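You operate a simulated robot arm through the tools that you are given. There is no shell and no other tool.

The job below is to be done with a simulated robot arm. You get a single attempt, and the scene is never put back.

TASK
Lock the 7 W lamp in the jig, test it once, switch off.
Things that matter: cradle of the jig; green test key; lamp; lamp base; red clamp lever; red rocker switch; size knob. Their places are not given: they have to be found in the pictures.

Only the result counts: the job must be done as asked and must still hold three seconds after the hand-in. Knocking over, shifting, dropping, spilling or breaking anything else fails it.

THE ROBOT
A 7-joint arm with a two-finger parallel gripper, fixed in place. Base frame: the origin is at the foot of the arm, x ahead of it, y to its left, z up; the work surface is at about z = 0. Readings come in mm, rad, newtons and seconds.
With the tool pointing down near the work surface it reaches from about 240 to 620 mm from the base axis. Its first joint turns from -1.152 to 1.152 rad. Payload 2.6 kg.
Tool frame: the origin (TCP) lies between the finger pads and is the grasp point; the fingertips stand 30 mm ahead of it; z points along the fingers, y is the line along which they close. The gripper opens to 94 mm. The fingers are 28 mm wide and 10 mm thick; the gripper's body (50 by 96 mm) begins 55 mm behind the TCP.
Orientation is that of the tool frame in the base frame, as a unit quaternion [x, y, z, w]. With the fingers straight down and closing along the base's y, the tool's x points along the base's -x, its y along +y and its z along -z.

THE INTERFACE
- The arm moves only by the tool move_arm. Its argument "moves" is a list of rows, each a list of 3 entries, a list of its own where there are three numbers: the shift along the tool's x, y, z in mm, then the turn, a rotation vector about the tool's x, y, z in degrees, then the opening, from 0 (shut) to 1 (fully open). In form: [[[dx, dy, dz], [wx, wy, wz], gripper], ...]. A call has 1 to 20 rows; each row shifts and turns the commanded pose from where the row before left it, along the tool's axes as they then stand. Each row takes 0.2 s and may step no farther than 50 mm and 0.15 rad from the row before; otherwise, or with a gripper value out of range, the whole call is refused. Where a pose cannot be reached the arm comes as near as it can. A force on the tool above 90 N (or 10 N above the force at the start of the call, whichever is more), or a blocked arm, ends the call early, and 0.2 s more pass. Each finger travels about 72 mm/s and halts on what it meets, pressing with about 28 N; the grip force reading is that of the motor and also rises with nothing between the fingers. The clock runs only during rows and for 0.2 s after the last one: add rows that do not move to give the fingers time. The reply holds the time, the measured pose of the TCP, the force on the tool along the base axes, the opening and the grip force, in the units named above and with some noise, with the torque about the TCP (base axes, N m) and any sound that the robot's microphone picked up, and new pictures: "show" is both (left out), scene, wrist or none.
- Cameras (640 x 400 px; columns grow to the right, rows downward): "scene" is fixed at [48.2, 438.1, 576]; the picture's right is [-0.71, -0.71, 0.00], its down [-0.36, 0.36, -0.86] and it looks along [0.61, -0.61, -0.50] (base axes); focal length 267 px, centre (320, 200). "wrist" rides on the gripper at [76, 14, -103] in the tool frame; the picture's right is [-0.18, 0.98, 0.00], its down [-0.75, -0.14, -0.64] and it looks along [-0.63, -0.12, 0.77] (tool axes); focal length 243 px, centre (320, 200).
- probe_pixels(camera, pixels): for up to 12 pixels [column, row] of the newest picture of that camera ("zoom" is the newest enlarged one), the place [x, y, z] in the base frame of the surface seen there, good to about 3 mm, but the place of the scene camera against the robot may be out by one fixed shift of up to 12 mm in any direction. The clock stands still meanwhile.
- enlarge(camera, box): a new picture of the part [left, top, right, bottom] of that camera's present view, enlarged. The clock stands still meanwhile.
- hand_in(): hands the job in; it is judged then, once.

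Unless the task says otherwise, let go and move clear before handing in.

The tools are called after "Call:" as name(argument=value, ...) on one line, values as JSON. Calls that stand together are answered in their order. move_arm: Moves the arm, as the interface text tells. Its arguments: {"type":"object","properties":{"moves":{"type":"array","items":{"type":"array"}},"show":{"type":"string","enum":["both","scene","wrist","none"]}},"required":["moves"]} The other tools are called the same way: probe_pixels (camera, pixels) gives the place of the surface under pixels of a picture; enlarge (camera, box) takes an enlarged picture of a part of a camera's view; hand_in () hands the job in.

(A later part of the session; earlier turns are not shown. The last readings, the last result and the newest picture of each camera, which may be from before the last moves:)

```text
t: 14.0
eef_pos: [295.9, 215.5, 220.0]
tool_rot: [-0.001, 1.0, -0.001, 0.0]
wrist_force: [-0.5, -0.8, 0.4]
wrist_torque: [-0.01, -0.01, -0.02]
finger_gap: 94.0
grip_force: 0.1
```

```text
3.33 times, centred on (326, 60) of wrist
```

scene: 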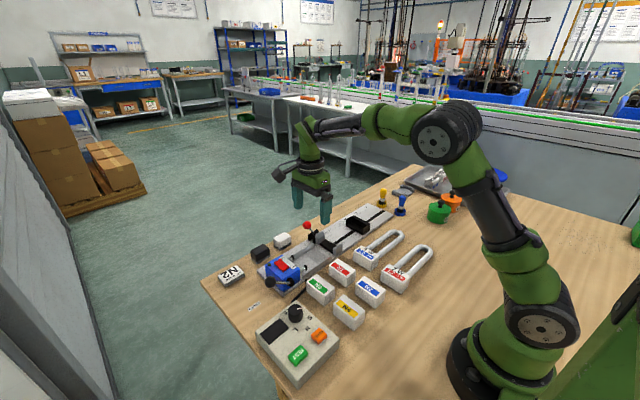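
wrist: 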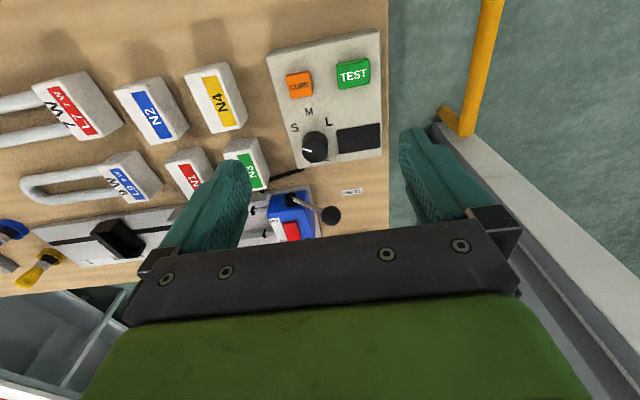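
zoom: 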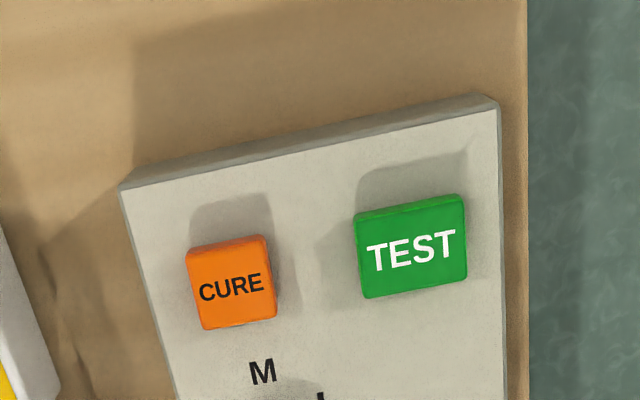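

The knob points to roughly 60° from M on the S side, and the slider is also at S, so the size setting agrees with the lamp geometry. TEST key is at zoom (410,245). I'll probe the keys, then move above lamp L7.

Call:
probe_pixels(camera="zoom", pixels=[[410, 245], [370, 225], [455, 215], [375, 290], [460, 275], [410, 206], [410, 285], [228, 285], [235, 250], [300, 200], [450, 350], [410, 330]])

Call:
move_arm(moves=[[[4, -42, 0], [0, 0, 0], 0.7], [[4, -42, 0], [0, 0, 0], 0.7], [[4, -42, 0], [0, 0, 0], 0.7], [[4, -42, 0], [0, 0, 0], 0.7], [[4, -42, 0], [0, 0, 0], 0.7], [[4, -42, 0], [0, 0, 0], 0.7], [[5, -39.5, 0], [0, 0, 0], 0.7], [[0, 0, 45], [0, 0, 0], 0.7], [[0, 0, 45], [0, 0, 0], 0.7], [[0, 0, 0], [0, 0, 0], 0.7]], show="both")

Call:
enlarge(camera="wrist", box=[160, 0, 480, 200])

```text
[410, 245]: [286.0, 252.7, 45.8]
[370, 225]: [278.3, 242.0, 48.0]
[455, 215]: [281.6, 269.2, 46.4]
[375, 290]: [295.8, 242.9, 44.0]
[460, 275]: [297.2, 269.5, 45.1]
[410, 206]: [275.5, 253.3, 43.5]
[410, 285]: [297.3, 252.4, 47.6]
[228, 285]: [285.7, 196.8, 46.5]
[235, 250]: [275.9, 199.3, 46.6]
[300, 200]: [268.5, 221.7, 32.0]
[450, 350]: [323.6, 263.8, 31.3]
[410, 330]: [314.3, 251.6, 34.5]
```

```text
t: 16.2
eef_pos: [268.2, -75.6, 130.9]
tool_rot: [0.0, 1.0, -0.001, 0.0]
wrist_force: [0.8, -0.4, 0.3]
wrist_torque: [0.03, -0.01, 0.0]
finger_gap: 65.9
grip_force: 0.1
```

scene: 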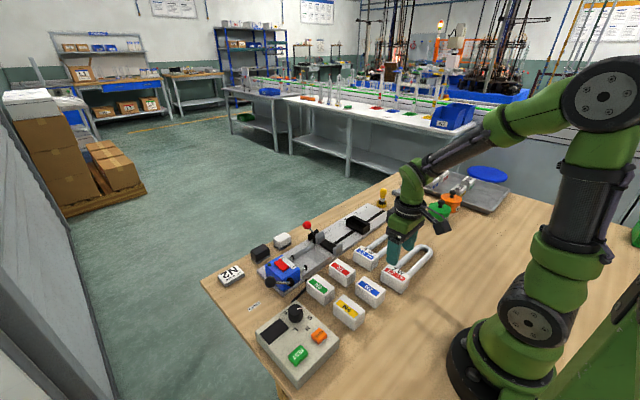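
wrist: 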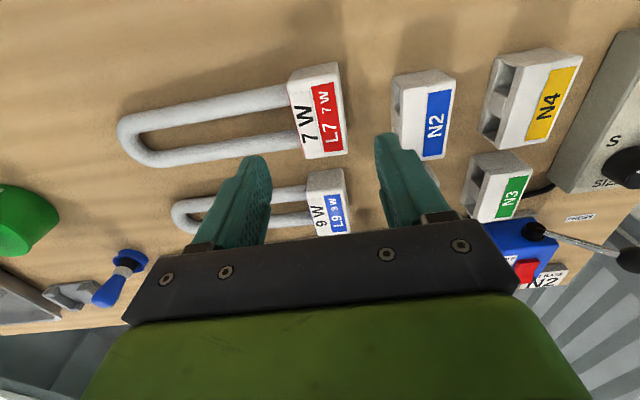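

```text
2.00 times, centred on (320, 100) of wrist
```

zoom: 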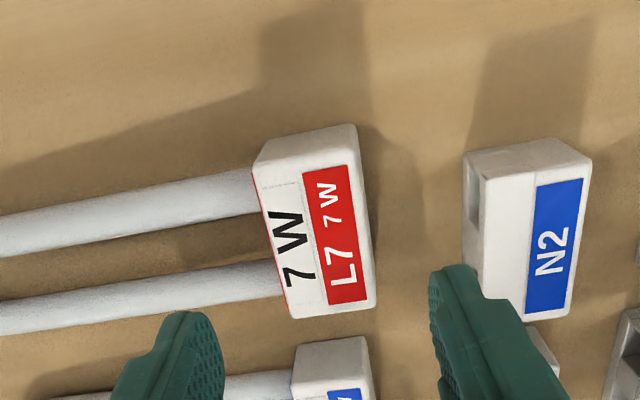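

I'm now above L7 at TCP (268,−76,131). With this closer view I'll probe the base edges and tube tops again.

Call:
probe_pixels(camera="zoom", pixels=[[262, 190], [275, 250], [288, 300], [357, 160], [366, 220], [373, 290], [310, 160], [345, 145], [320, 312], [355, 305], [300, 140], [255, 168]])

Call:
probe_pixels(camera="zoom", pixels=[[240, 190], [200, 200], [100, 222], [240, 282], [200, 290], [100, 310], [20, 235], [20, 325], [230, 175], [230, 205], [270, 265], [256, 200]])

```text
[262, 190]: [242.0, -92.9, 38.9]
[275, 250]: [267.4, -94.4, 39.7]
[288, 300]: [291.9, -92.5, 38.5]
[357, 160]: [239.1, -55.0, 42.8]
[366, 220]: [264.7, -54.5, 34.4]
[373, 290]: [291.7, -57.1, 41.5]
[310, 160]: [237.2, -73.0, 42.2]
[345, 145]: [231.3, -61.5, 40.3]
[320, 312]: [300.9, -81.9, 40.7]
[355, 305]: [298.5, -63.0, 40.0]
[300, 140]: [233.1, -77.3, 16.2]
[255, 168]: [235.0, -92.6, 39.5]
```

```text
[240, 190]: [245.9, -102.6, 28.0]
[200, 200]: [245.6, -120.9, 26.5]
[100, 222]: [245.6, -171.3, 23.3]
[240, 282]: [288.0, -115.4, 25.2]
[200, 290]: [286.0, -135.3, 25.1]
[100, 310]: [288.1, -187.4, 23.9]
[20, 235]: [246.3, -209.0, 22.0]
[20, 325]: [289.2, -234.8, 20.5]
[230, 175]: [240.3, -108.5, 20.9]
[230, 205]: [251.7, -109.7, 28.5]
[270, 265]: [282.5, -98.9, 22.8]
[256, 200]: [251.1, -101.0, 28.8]
```

Base centre is (267, −75), top z≈40, tubes' tops z≈28 near the base. I'll descend to TCP z≈59.5 (tips at ≈29.5, just above the tubes) with the fingers either side of the base.

Call:
move_arm(moves=[[[0.6, 0.3, 35], [0, 0, 0], 0.7], [[0.6, 0.3, 36.4], [0, 0, 0], 0.7], [[0, 0, 0], [0, 0, 0], 0.7]], show="both")

Call:
enlarge(camera="wrist", box=[160, 50, 480, 250])

Call:
enlarge(camera="scene", box=[350, 200, 470, 310])

```text
t: 17.0
eef_pos: [267.8, -74.9, 58.6]
tool_rot: [0.001, 1.0, 0.0, 0.001]
wrist_force: [-0.6, 0.3, 0.3]
wrist_torque: [0.02, -0.02, -0.04]
finger_gap: 65.7
grip_force: 0.0
```

scene: 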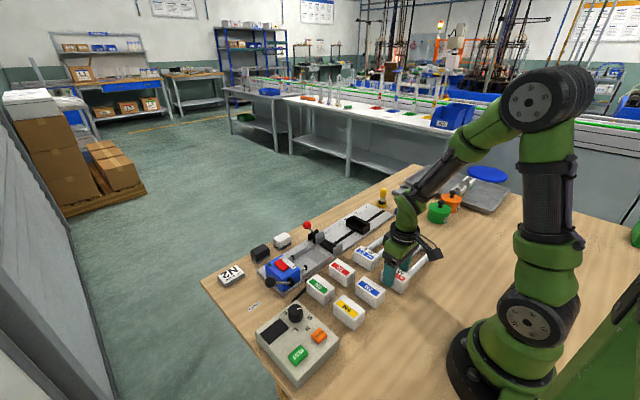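
wrist: 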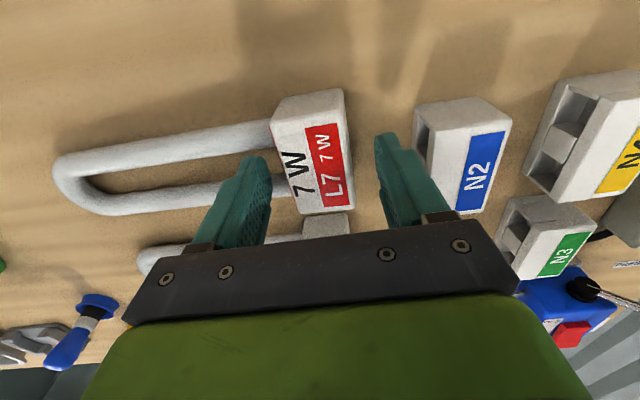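

```text
2.00 times, centred on (320, 150) of wrist
```

zoom: 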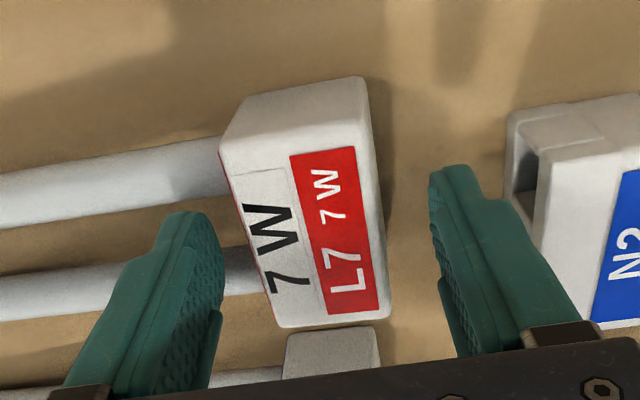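

```text
3.64 times, centred on (410, 255) of scene
```

zoom: 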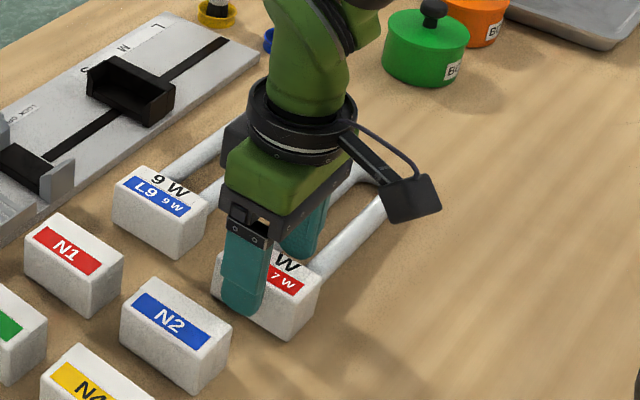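

The fingers straddle the L7 base with no contact (force ≈0). I'll lower 1.5 mm more, centre on x=267, and close on the base.

Call:
move_arm(moves=[[[0.8, 0, 1.5], [0, 0, 0], 0.7], [[0, 0, 0], [0, 0, 0], 0.5], [[0, 0, 0], [0, 0, 0], 0.3], [[0, 0, 0], [0, 0, 0], 0.2], [[0, 0, 0], [0, 0, 0], 0.2], [[0, 0, 0], [0, 0, 0], 0.2]], show="wrist")

Call:
enlarge(camera="wrist", box=[160, 50, 480, 250])

```text
t: 18.4
eef_pos: [266.6, -74.1, 57.5]
tool_rot: [0.0, 1.0, 0.0, 0.0]
wrist_force: [-0.9, -1.0, 0.0]
wrist_torque: [0.05, 0.0, 0.0]
finger_gap: 40.0
grip_force: 27.4
```

wrist: 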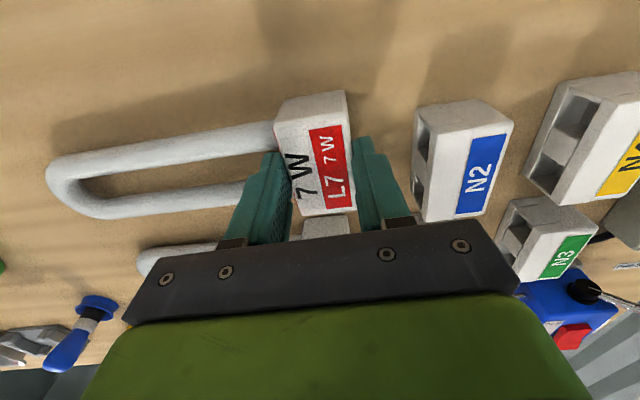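

```text
2.00 times, centred on (320, 150) of wrist
```

zoom: 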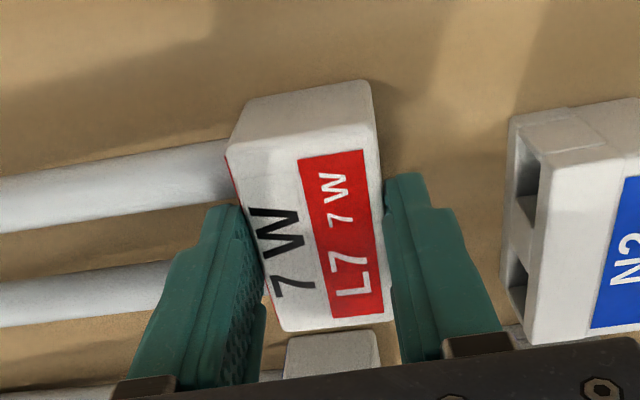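

The gripper holds the base at a 40 mm gap with 27 N. I'll lift gently and check the lamp comes along level.

Call:
move_arm(moves=[[[0, 0, -5], [0, 0, 0], 0.2], [[0, 0, -10], [0, 0, 0], 0.2], [[0, 0, -15], [0, 0, 0], 0.2], [[0, 0, -20], [0, 0, 0], 0.2], [[0, 0, 0], [0, 0, 0], 0.2]], show="both")

Call:
enlarge(camera="wrist", box=[160, 50, 480, 250])

Call:
enlarge(camera="scene", box=[350, 190, 470, 300])

```text
t: 19.6
eef_pos: [265.3, -74.0, 108.1]
tool_rot: [-0.001, 1.0, 0.0, -0.001]
wrist_force: [0.4, -0.2, -1.8]
wrist_torque: [0.07, -0.01, 0.01]
finger_gap: 39.8
grip_force: 28.2
```

scene: 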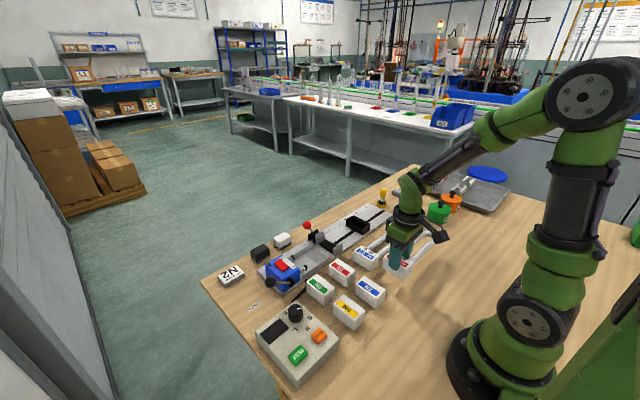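
wrist: 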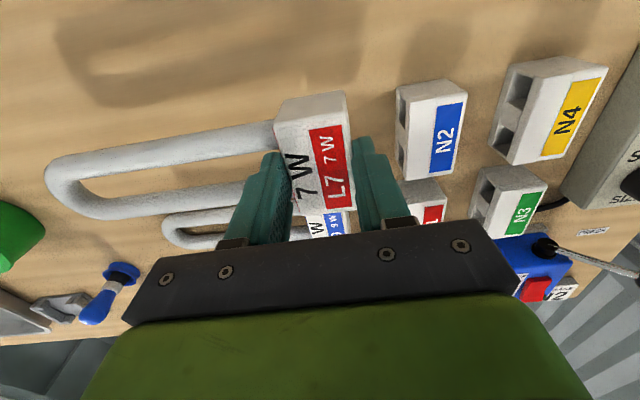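

```text
2.00 times, centred on (320, 150) of wrist
```

zoom: 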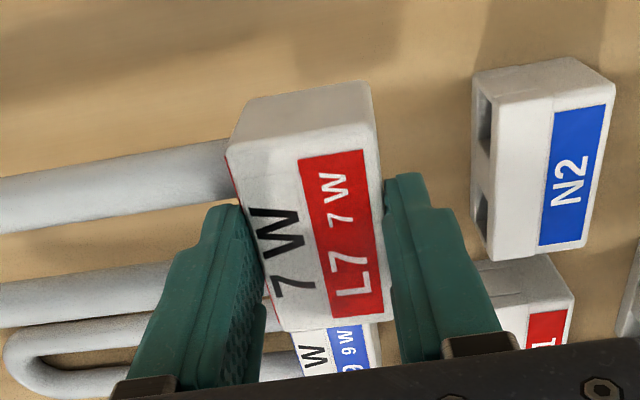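

```text
3.64 times, centred on (410, 245) of scene
```

zoom: 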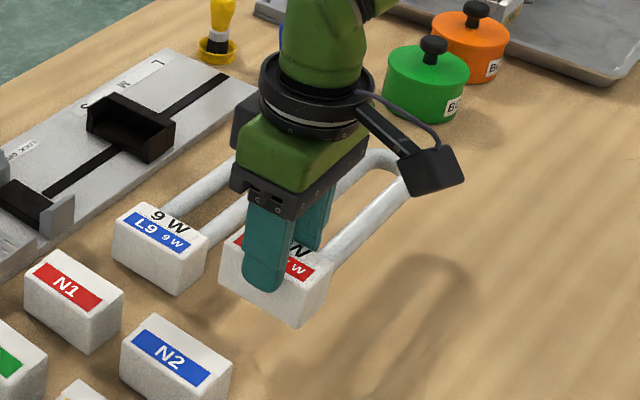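

The lamp is lifted (≈2 N weight) and gap is steady at 39.8 mm. I'll probe it while held to learn its pose relative to the TCP, including its tilt.

Call:
enlarge(camera="wrist", box=[40, 60, 360, 260])

Call:
probe_pixels(camera="zoom", pixels=[[20, 220], [15, 200], [60, 300], [100, 198], [100, 310], [200, 178], [300, 160], [400, 145], [460, 135], [200, 298], [300, 282], [380, 265]])

Call:
probe_pixels(camera="zoom", pixels=[[483, 110], [600, 85], [475, 160], [510, 250], [525, 300], [620, 150], [628, 280], [560, 140], [580, 200], [560, 80], [540, 300], [610, 290]])

```text
2.00 times, centred on (200, 160) of wrist
```

zoom: 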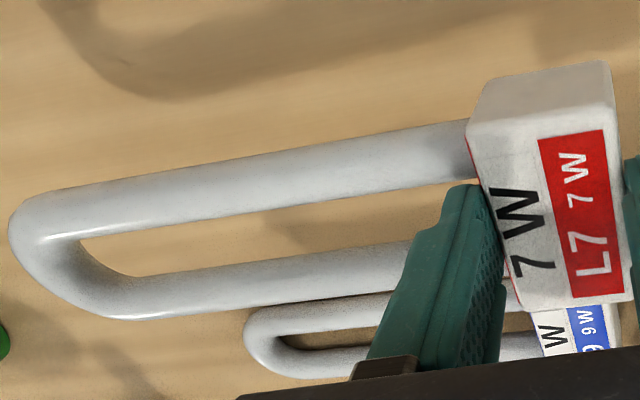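

```text
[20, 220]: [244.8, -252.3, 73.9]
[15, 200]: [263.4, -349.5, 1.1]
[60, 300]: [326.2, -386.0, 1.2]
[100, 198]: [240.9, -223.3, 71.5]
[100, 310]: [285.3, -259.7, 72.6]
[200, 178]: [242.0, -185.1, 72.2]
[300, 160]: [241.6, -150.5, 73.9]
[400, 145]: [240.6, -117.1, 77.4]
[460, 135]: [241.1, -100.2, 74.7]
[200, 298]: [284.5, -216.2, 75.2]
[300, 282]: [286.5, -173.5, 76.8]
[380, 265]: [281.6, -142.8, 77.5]
```

```text
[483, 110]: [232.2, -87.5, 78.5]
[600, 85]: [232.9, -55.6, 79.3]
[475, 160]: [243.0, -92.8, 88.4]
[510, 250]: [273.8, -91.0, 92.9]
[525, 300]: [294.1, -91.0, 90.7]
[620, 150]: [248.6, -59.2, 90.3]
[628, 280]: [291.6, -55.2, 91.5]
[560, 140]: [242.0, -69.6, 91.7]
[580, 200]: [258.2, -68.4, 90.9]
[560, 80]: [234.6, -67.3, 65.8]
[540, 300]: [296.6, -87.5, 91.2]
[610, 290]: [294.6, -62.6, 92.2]
```

Base top is level at z≈91 (bottom ≈51), centred on the TCP within 1 mm. I'll cross-check tube tilt from the scene camera before the transfer.

Call:
enlarge(camera="scene", box=[370, 215, 466, 285])

```text
5.71 times, centred on (418, 250) of scene
```

zoom: 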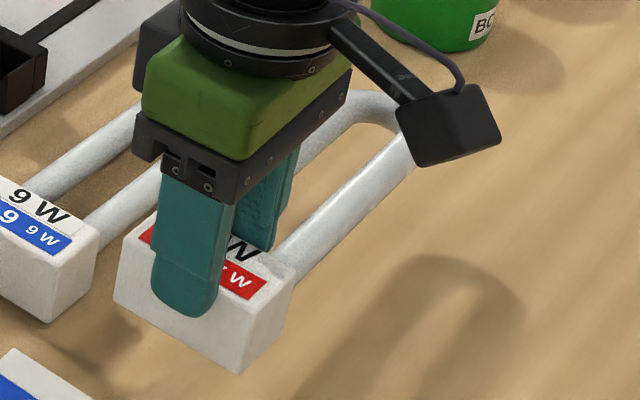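

Call:
probe_pixels(camera="zoom", pixels=[[290, 245], [310, 228], [330, 210], [350, 193], [370, 175], [390, 155], [405, 145], [350, 185], [290, 275], [280, 255], [320, 225], [300, 245]])

```text
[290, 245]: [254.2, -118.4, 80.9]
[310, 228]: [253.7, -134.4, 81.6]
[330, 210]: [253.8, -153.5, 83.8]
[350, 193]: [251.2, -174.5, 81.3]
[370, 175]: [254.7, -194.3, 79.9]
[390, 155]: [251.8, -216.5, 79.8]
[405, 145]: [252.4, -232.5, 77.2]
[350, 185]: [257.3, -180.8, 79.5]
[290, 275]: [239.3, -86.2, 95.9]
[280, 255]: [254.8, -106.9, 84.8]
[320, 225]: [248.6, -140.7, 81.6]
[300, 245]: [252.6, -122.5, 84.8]
```

The tube bend sags about 2° relative to the base. I'll raise, carry the lamp over the jig to about (489.6, 0), and tilt the tool 2° to level it before lowering.

Call:
move_arm(moves=[[[0, 0, -21], [0, 0, 0], 0.2], [[0, 0, -21], [0, 0, 0], 0.2], [[-37.4, 12.3, 0], [0, 0, 0], 0.2], [[-37.4, 12.3, 0], [0, 0, 0], 0.2], [[-37.4, 12.3, 0], [0, 0, 0], 0.2], [[-37.4, 12.3, 0], [0, 0, 0], 0.2], [[-37.4, 12.3, 0], [0, 0, 0], 0.2], [[-37.4, 12.4, 0], [0, 0, 0], 0.2], [[0, 0, 0], [2, 0, 0], 0.2], [[0, 0, 0], [0, 0, 0], 0.2]], show="both")

Call:
enlarge(camera="scene", box=[250, 170, 400, 270])

Call:
enlarge(camera="wrist", box=[40, 60, 360, 260])

```text
t: 21.8
eef_pos: [491.1, 0.2, 151.5]
tool_rot: [0.0, 1.0, -0.017, 0.0]
wrist_force: [0.4, 0.1, -0.9]
wrist_torque: [0.07, -0.01, 0.02]
finger_gap: 39.6
grip_force: 27.3
```

scene: 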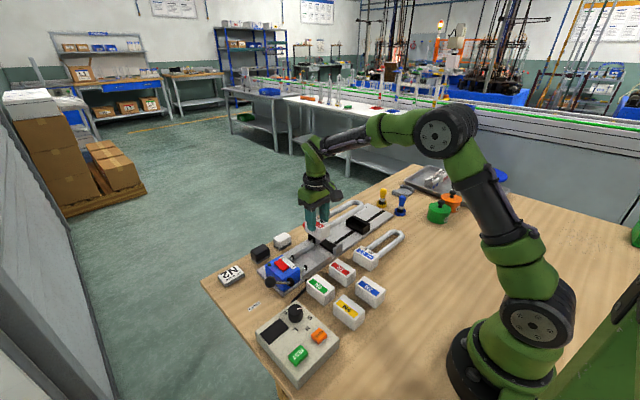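
wrist: 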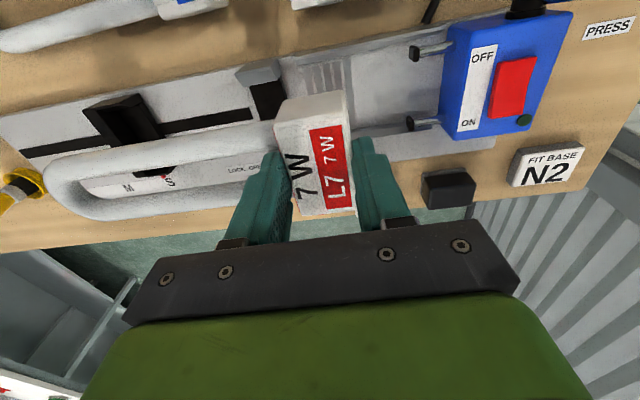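

```text
4.00 times, centred on (325, 220) of scene
```

zoom: 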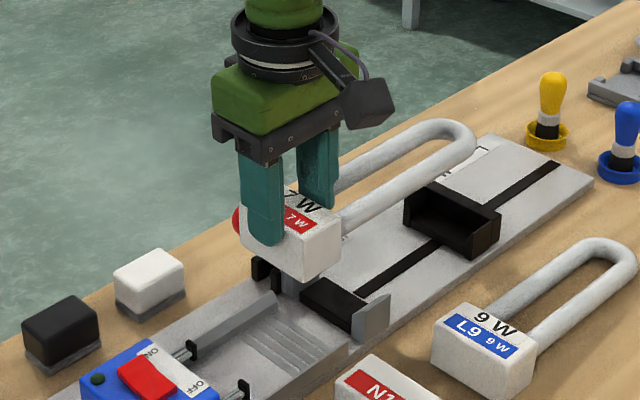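

```text
2.00 times, centred on (200, 160) of wrist
```

zoom: 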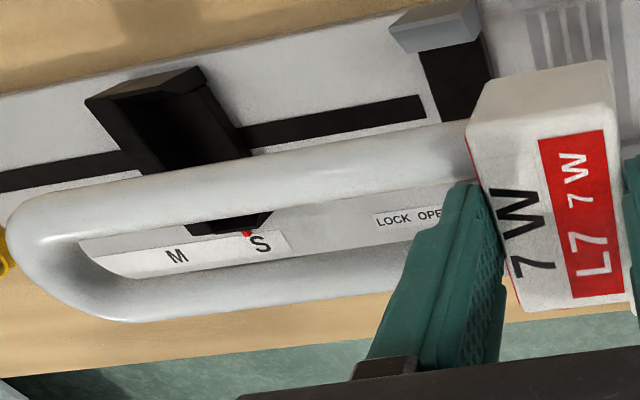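

The lamp hangs over the jig; the tube passes over the slider and S mark. I'll probe the lamp for level and for alignment relative to jaws and cup before lowering.

Call:
probe_pixels(camera="zoom", pixels=[[60, 205], [120, 200], [200, 185], [300, 168], [400, 150], [455, 143], [140, 303], [200, 295], [300, 278], [380, 266], [510, 150], [590, 110]])

Call:
enlarge(camera="scene", box=[300, 180, 396, 240])

Call:
probe_pixels(camera="zoom", pixels=[[285, 205], [310, 190], [350, 170], [400, 145], [450, 120], [480, 105], [500, 90], [260, 250], [230, 260], [490, 70], [400, 60], [300, 110]])

```text
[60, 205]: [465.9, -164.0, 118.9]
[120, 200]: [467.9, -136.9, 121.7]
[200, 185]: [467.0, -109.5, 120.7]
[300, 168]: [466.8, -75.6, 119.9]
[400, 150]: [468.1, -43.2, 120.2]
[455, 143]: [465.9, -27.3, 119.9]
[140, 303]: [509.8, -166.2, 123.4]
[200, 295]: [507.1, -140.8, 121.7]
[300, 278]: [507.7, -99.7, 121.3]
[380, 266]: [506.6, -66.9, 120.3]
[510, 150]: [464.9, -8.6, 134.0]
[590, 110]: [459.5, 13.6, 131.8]
```

```text
6.67 times, centred on (348, 210) of scene
```

zoom: 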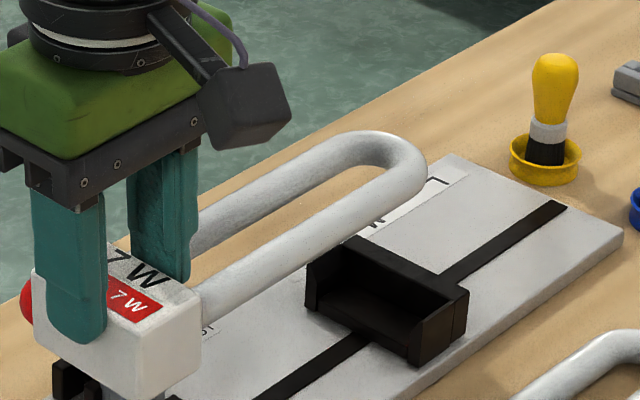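

```text
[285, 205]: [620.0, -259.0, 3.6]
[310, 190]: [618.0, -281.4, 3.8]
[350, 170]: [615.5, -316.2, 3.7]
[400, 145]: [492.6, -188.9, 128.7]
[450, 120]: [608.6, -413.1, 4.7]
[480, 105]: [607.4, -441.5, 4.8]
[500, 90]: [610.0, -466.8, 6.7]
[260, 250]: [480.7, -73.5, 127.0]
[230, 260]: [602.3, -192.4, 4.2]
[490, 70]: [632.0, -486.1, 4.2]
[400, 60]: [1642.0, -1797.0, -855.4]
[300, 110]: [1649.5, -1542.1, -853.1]
```

The tubes read level now (z≈120–122 along their length). I'll zoom on the base to pin down its x-centre relative to the nest.

Call:
enlarge(camera="wrist", box=[260, 80, 372, 225])

```text
2.76 times, centred on (316, 152) of wrist
```

zoom: 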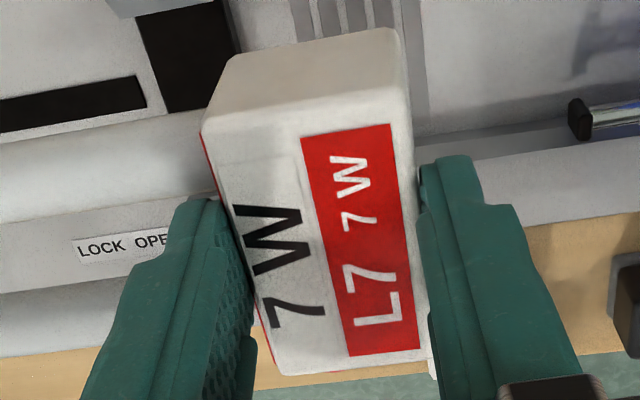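

Call:
probe_pixels(camera="zoom", pixels=[[250, 80], [300, 70], [350, 60], [380, 80], [280, 90], [330, 85], [280, 370], [320, 366], [360, 362], [400, 357], [300, 368], [340, 364]])

Call:
probe_pixels(camera="zoom", pixels=[[220, 130], [260, 122], [340, 108], [390, 98], [230, 60], [390, 35], [260, 105], [320, 95], [320, 118], [360, 110], [420, 345], [270, 360]])

```text
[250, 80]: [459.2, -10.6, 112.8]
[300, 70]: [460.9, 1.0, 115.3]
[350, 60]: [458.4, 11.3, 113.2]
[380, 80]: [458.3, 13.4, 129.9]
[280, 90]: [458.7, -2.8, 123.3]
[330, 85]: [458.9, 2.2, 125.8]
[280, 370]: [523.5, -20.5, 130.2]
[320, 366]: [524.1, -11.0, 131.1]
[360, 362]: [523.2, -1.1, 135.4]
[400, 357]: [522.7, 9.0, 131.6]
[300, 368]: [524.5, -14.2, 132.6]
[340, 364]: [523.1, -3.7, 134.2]
```

```text
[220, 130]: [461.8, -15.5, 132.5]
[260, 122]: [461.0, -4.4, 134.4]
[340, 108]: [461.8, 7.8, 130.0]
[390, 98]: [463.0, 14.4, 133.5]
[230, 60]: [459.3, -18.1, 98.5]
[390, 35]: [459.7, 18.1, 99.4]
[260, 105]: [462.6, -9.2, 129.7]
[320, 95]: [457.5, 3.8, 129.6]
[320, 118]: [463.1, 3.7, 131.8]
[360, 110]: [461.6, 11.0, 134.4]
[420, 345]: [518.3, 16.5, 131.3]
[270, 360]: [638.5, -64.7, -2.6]
```

The base spans x≈459.2–524.5 (centre ≈491.9) while the nest is centred at ≈489.9, so I'll shift −2 mm in x and lower to about 11 mm above the jaw level for a check.

Call:
move_arm(moves=[[[2, 0, 15], [0, 0, 0], 0.2], [[0, 0, 20], [0, 0, 0], 0.2], [[0, 0, 20], [0, 0, 0], 0.2], [[0, 0, 0], [0, 0, 0], 0.2]], show="both")

Call:
enlarge(camera="scene", box=[260, 190, 400, 280])

Call:
enlarge(camera="wrist", box=[20, 40, 340, 240])

```text
t: 22.8
eef_pos: [489.2, -2.4, 94.6]
tool_rot: [0.0, 1.0, -0.018, 0.0]
wrist_force: [0.3, 0.7, -1.8]
wrist_torque: [0.07, -0.01, -0.02]
finger_gap: 39.6
grip_force: 27.6
```

scene: 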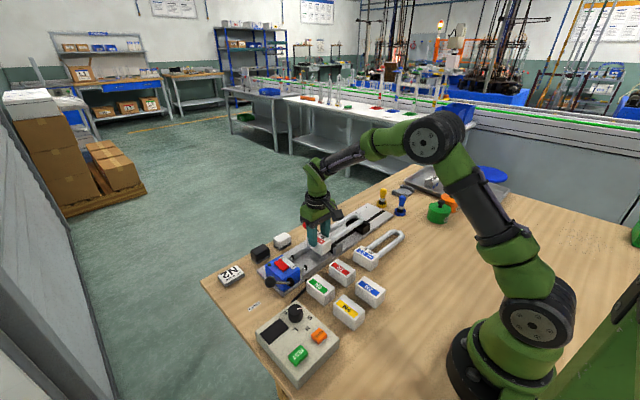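
wrist: 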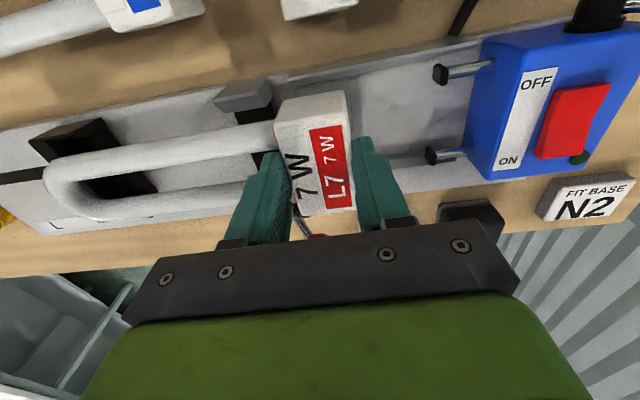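

```text
4.44 times, centred on (330, 235) of scene
```

zoom: 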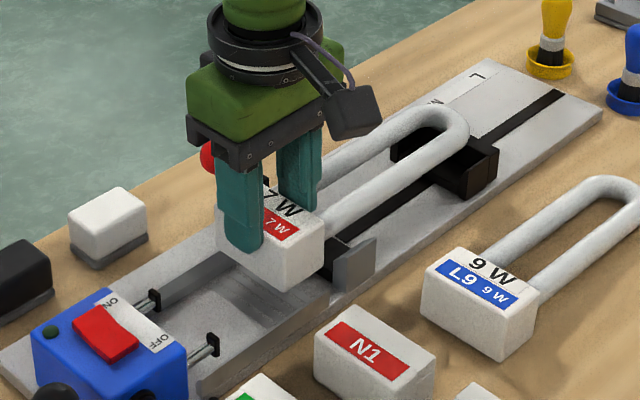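

```text
2.00 times, centred on (180, 140) of wrist
```

zoom: 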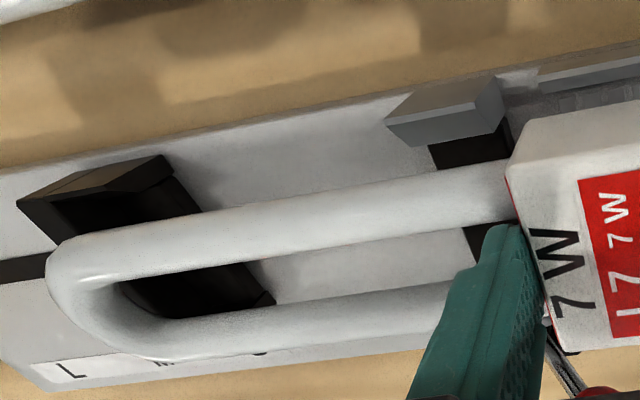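

The lamp is over the jig at TCP z≈94.6; the 2° tilt moved y by −2 mm during descent. I'll probe the bend end and cup wall to set the y correction.

Call:
probe_pixels(camera="zoom", pixels=[[50, 275], [52, 290], [60, 310], [70, 325], [55, 255], [80, 335], [30, 205], [100, 175], [140, 165], [60, 245], [300, 235], [300, 310]])

```text
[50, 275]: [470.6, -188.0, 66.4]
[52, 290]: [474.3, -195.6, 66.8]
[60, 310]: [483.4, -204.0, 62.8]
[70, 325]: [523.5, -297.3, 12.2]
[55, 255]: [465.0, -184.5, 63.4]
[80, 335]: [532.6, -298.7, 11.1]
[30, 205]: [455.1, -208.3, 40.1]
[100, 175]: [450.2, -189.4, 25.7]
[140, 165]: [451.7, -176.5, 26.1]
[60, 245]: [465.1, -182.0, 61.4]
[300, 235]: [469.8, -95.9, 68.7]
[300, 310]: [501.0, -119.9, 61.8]
```

The apex readings are scattered (−196…−204), so I'll sample more points near the bend's outer edge at x≈489.

Call:
probe_pixels(camera="zoom", pixels=[[58, 304], [62, 308], [62, 313], [66, 316], [68, 320], [72, 322], [75, 326], [80, 330], [70, 310], [78, 320], [90, 335], [100, 340]])

Call:
enlarge(camera="wrist", box=[20, 100, 148, 240])

```text
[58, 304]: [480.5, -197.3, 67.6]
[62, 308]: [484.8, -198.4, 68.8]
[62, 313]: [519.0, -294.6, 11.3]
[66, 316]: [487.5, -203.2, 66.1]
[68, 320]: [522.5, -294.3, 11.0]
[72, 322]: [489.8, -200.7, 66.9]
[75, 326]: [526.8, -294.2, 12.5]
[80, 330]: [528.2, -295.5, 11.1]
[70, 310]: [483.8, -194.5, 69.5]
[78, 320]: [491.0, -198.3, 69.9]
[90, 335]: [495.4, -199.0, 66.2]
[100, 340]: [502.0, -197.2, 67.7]
```

```text
2.86 times, centred on (84, 170) of wrist
```

zoom: 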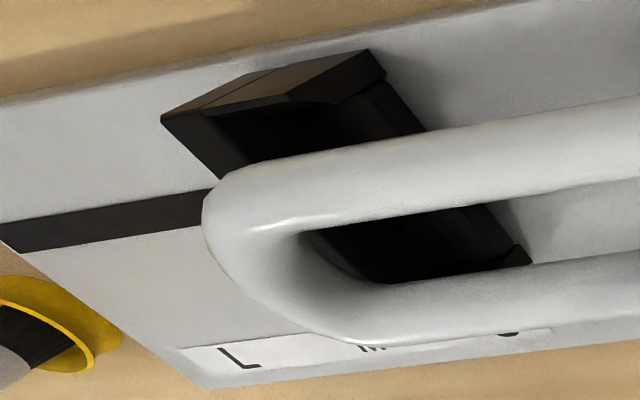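

The apex reads about −199…−203 now, close to the back wall at −200. I'll shift +4.7 mm in y for clearance, lower partway (base just entering the rails) and check forces.

Call:
move_arm(moves=[[[0, 4.7, 0], [0, 0, 0], 0.2], [[0, 0, 5], [0, 0, 0], 0.2], [[0, 0, 4], [0, 0, 0], 0.2], [[0, 0, 4], [0, 0, 0], 0.2], [[0, 0, 0], [0, 0, 0], 0.2]], show="both")

Call:
enlarge(camera="scene", box=[260, 190, 400, 280])

Call:
enlarge(camera="wrist", box=[20, 70, 340, 270])

```text
t: 24.0
eef_pos: [489.0, 2.2, 81.0]
tool_rot: [0.0, 1.0, -0.017, 0.0]
wrist_force: [0.4, 0.0, -2.1]
wrist_torque: [0.07, 0.04, 0.01]
finger_gap: 39.6
grip_force: 27.9
```

scene: 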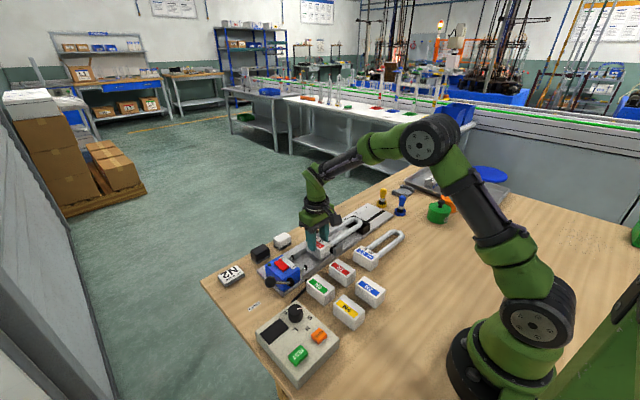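
wrist: 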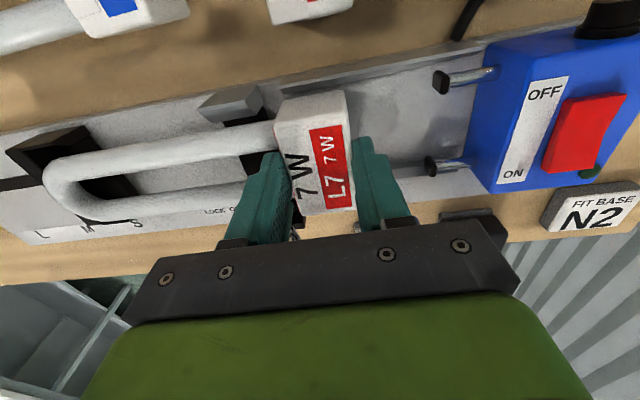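

```text
4.44 times, centred on (330, 235) of scene
```

zoom: 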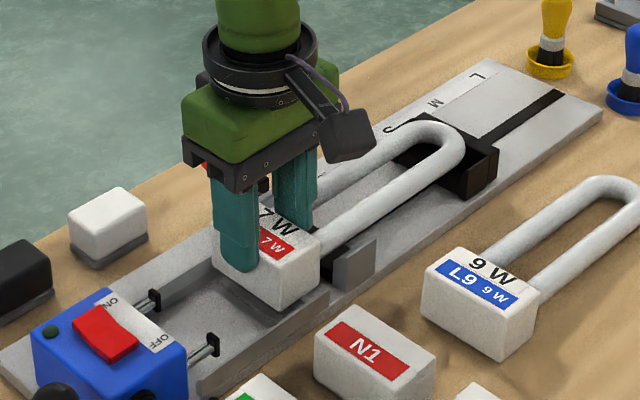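

```text
2.00 times, centred on (180, 170) of wrist
```

zoom: 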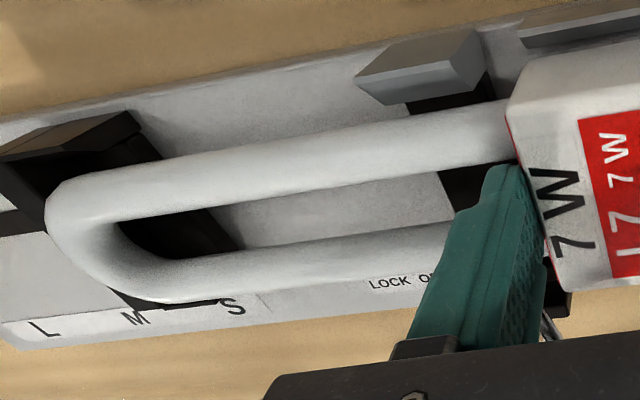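

No contact force yet beyond the lamp's weight. At this height the bend is near the cup-rim level, so I'll zoom in on the bend versus the back wall.

Call:
enlarge(camera="wrist", box=[0, 110, 160, 240])

Call:
enlarge(camera="scene", box=[330, 205, 380, 240])

```text
3.08 times, centred on (80, 175) of wrist
```

zoom: 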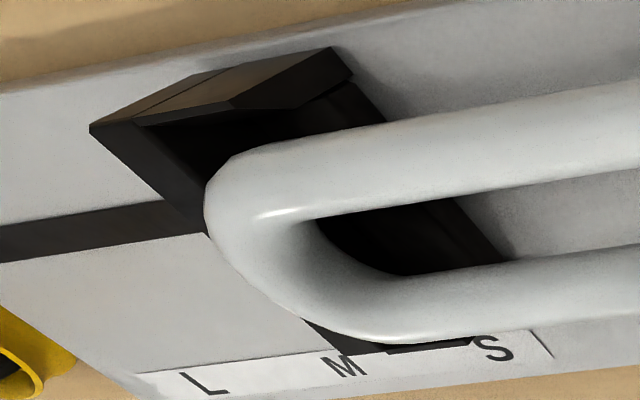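

```text
11.43 times, centred on (355, 222) of scene
```

zoom: 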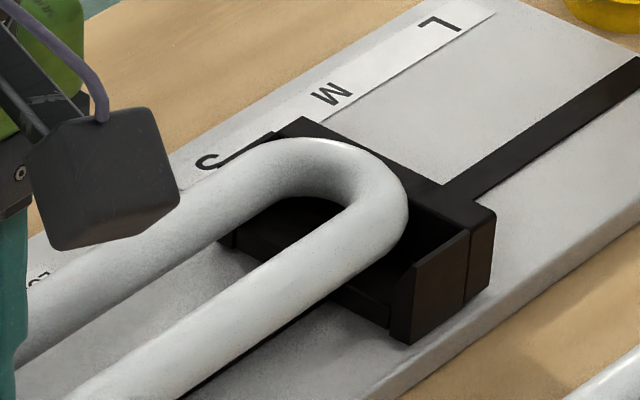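

I need numbers: I'll probe the bend's outer edge and the wall's top in the scene zoom, then in the wrist zoom.

Call:
probe_pixels(camera="zoom", pixels=[[325, 142], [350, 146], [375, 158], [395, 175], [403, 195], [330, 130], [380, 150], [420, 180], [440, 195], [470, 205], [300, 125], [455, 215]])

Call:
enlarge(camera="wrist", box=[10, 120, 138, 230])

Call:
probe_pixels(camera="zoom", pixels=[[75, 110], [110, 105], [150, 180], [190, 210], [130, 130], [170, 190], [220, 270], [240, 290], [260, 305], [205, 245], [290, 320], [120, 150]])

```text
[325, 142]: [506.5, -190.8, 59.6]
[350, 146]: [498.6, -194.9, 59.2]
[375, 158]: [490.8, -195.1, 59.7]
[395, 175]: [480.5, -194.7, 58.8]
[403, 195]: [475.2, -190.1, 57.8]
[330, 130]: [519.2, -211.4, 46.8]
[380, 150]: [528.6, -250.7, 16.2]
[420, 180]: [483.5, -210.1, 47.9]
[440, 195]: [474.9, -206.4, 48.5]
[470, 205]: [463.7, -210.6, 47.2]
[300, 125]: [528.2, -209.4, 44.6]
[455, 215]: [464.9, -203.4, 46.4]
```

```text
3.64 times, centred on (74, 175) of wrist
```

zoom: 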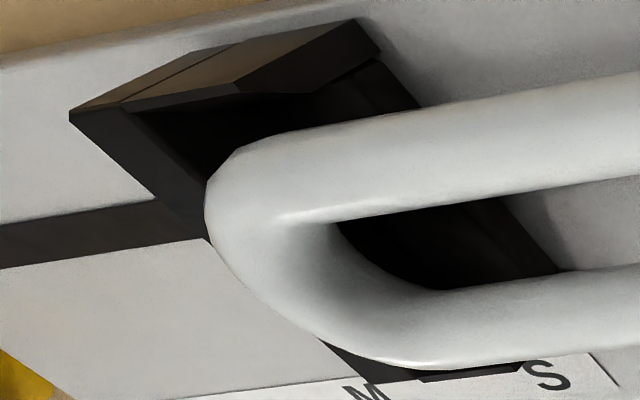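

```text
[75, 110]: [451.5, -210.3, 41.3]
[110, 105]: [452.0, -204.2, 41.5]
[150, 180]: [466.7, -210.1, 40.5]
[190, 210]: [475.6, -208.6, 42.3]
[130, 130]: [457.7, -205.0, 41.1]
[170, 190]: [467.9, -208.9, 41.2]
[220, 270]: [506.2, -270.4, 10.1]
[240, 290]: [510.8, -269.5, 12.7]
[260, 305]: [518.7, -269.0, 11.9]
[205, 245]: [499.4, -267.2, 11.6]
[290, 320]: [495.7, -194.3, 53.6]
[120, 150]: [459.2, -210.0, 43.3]
```

Scene probes put the apex about 4–5 mm inside the wall, and with the tube's lower half already below the rim there's no contact force, so it's clear. I'll keep lowering in small steps.

Call:
move_arm(moves=[[[0, 0.1, 3], [0, 0, 0], 0.2], [[0, 0.1, 3], [0, 0, 0], 0.2], [[0, 0, 0], [0, 0, 0], 0.2]], show="none")

```text
t: 24.8
eef_pos: [486.7, 2.1, 74.6]
tool_rot: [0.0, 1.0, -0.018, 0.0]
wrist_force: [-1.3, -0.2, -1.2]
wrist_torque: [0.05, 0.12, -0.01]
finger_gap: 39.4
grip_force: 27.9
```

The x reading dropped to 486.7 with −1.3 N in x and 0.12 N·m torque, possibly a light contact on a chamfer. I'll look before going farther.

Call:
move_arm(moves=[[[0, 0, 0], [0, 0, 0], 0.2], [[0, 0, 0], [0, 0, 0], 0.2]], show="both")

Call:
enlarge(camera="wrist", box=[200, 60, 400, 220])

Call:
enlarge(camera="scene", box=[280, 210, 380, 280])

```text
t: 25.4
eef_pos: [488.5, 2.3, 74.8]
tool_rot: [0.0, 1.0, -0.018, 0.0]
wrist_force: [-1.7, 0.0, -2.5]
wrist_torque: [0.1, 0.1, -0.05]
finger_gap: 39.5
grip_force: 28.2
```

scene: 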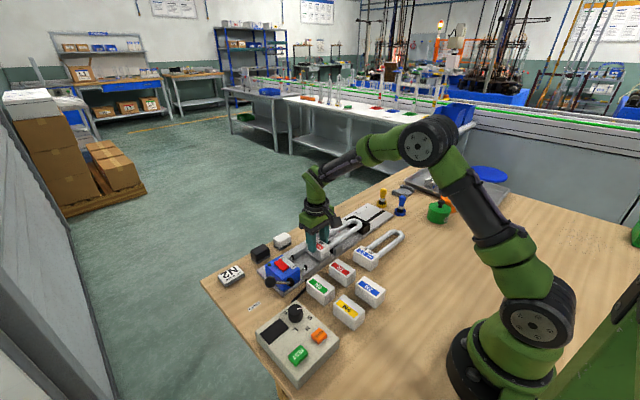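
wrist: 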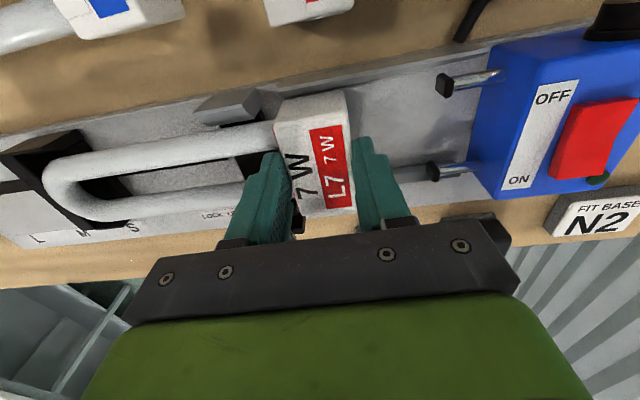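

```text
2.50 times, centred on (300, 140) of wrist
```

zoom: 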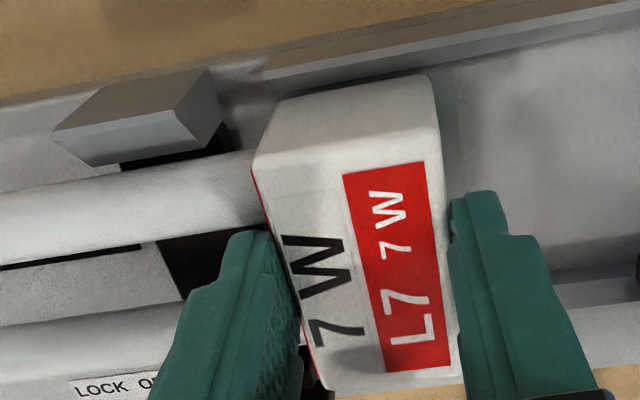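

```text
5.71 times, centred on (330, 245) of scene
```

zoom: 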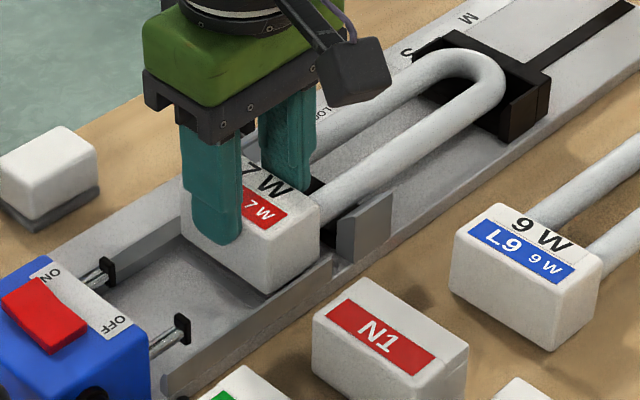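

The base sits between the rails and tubes between the jaws; the −1.7 N in x suggests slight contact on the +x side. I'll shift −1 mm in x and lower another 2 mm.

Call:
move_arm(moves=[[[1, 0, 0], [0, 0, 0], 0.2], [[0, 0.1, 2], [0, 0, 0], 0.2], [[0, 0, 0], [0, 0, 0], 0.2]], show="none")

```text
t: 26.2
eef_pos: [487.3, 2.5, 73.4]
tool_rot: [0.001, 1.0, -0.017, 0.0]
wrist_force: [0.2, 0.4, -1.0]
wrist_torque: [0.06, -0.02, 0.0]
finger_gap: 39.7
grip_force: 28.5
```

The x force vanished. I'll lower in 1.5–2 mm steps until seating contact shows.

Call:
move_arm(moves=[[[0, 0.1, 2], [0, 0, 0], 0.2], [[0, 0, 0], [0, 0, 0], 0.2]], show="none")

Call:
move_arm(moves=[[[0, 0, 1.5], [0, 0, 0], 0.2], [[0, 0, 0], [0, 0, 0], 0.2]], show="none")

```text
t: 26.8
eef_pos: [487.5, 2.1, 71.1]
tool_rot: [0.0, 1.0, -0.018, -0.001]
wrist_force: [-0.5, 0.0, -1.5]
wrist_torque: [0.03, -0.01, 0.01]
finger_gap: 39.3
grip_force: 27.7
```

```text
t: 27.4
eef_pos: [487.0, 2.9, 68.8]
tool_rot: [0.0, 1.0, -0.017, 0.0]
wrist_force: [0.4, 0.4, -1.3]
wrist_torque: [0.06, 0.0, 0.0]
finger_gap: 39.5
grip_force: 27.4
```

Still no seating contact at z≈69. I'll continue down by 1 mm steps.

Call:
move_arm(moves=[[[0, 0, 1], [0, 0, 0], 0.2], [[0, 0, 0], [0, 0, 0], 0.2]], show="none")

Call:
move_arm(moves=[[[0, 0, 1], [0, 0, 0], 0.2], [[0, 0, 0], [0, 0, 0], 0.2]], show="both")

Call:
enlarge(camera="scene", box=[280, 210, 380, 280])

Call:
enlarge(camera="wrist", box=[20, 80, 340, 280])

```text
t: 28.0
eef_pos: [487.4, 1.4, 70.0]
tool_rot: [0.001, 1.0, -0.018, 0.0]
wrist_force: [0.0, 0.7, 1.0]
wrist_torque: [0.16, 0.12, 0.05]
finger_gap: 39.6
grip_force: 27.6
```

```text
t: 28.6
eef_pos: [486.9, 1.5, 68.6]
tool_rot: [0.0, 1.0, -0.017, 0.001]
wrist_force: [-6.6, 1.2, 16.4]
wrist_torque: [0.38, 0.74, 0.09]
finger_gap: 39.3
grip_force: 28.4
```

scene: 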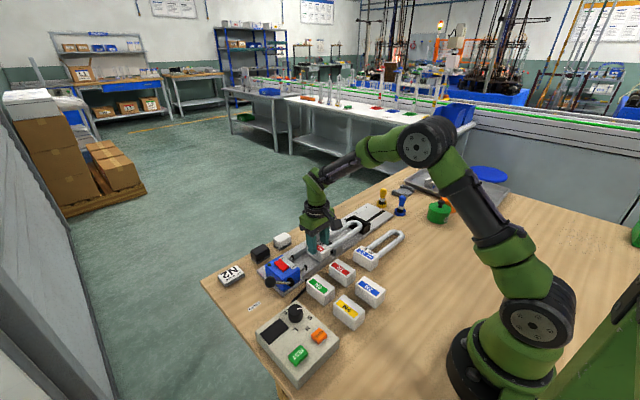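
wrist: 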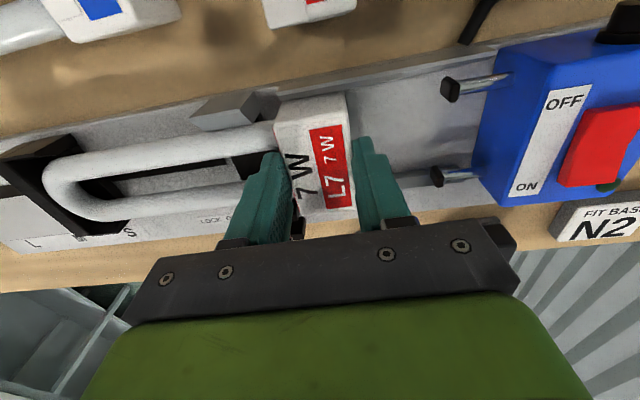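

```text
5.71 times, centred on (330, 245) of scene
```

zoom: 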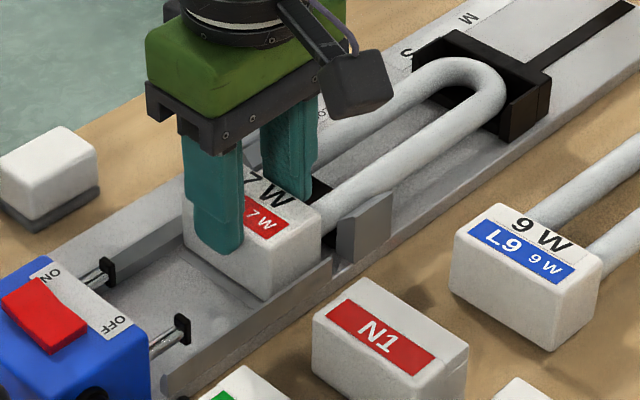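

```text
2.00 times, centred on (180, 180) of wrist
```

zoom: 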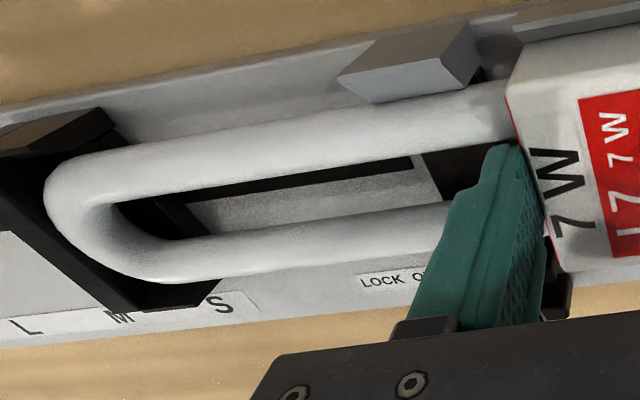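

The base has seated (Fz=16 N, contact under the base). I'll relieve 0.8 mm, then nudge −y gently in 1 mm steps to find the stop.

Call:
move_arm(moves=[[[0, 0, -0.9], [0, 0, 0], 0.2], [[0, -1, 0], [0, 0, 0], 0.2], [[0, -1, 0], [0, 0, 0], 0.2], [[0, 0, 0], [0, 0, 0], 0.2]], show="none")

Call:
move_arm(moves=[[[0, -1, 0], [0, 0, 0], 0.2], [[0, 0, 0], [0, 0, 0], 0.2]], show="none")

```text
t: 29.6
eef_pos: [487.0, -0.2, 69.3]
tool_rot: [-0.001, 1.0, -0.018, 0.0]
wrist_force: [0.3, 3.5, 5.6]
wrist_torque: [0.42, -0.13, -0.01]
finger_gap: 39.5
grip_force: 27.9
```

```text
t: 30.2
eef_pos: [488.1, -1.4, 69.0]
tool_rot: [-0.001, 1.0, -0.018, 0.0]
wrist_force: [2.4, 3.2, 5.2]
wrist_torque: [0.36, -0.11, 0.07]
finger_gap: 39.6
grip_force: 28.0
```

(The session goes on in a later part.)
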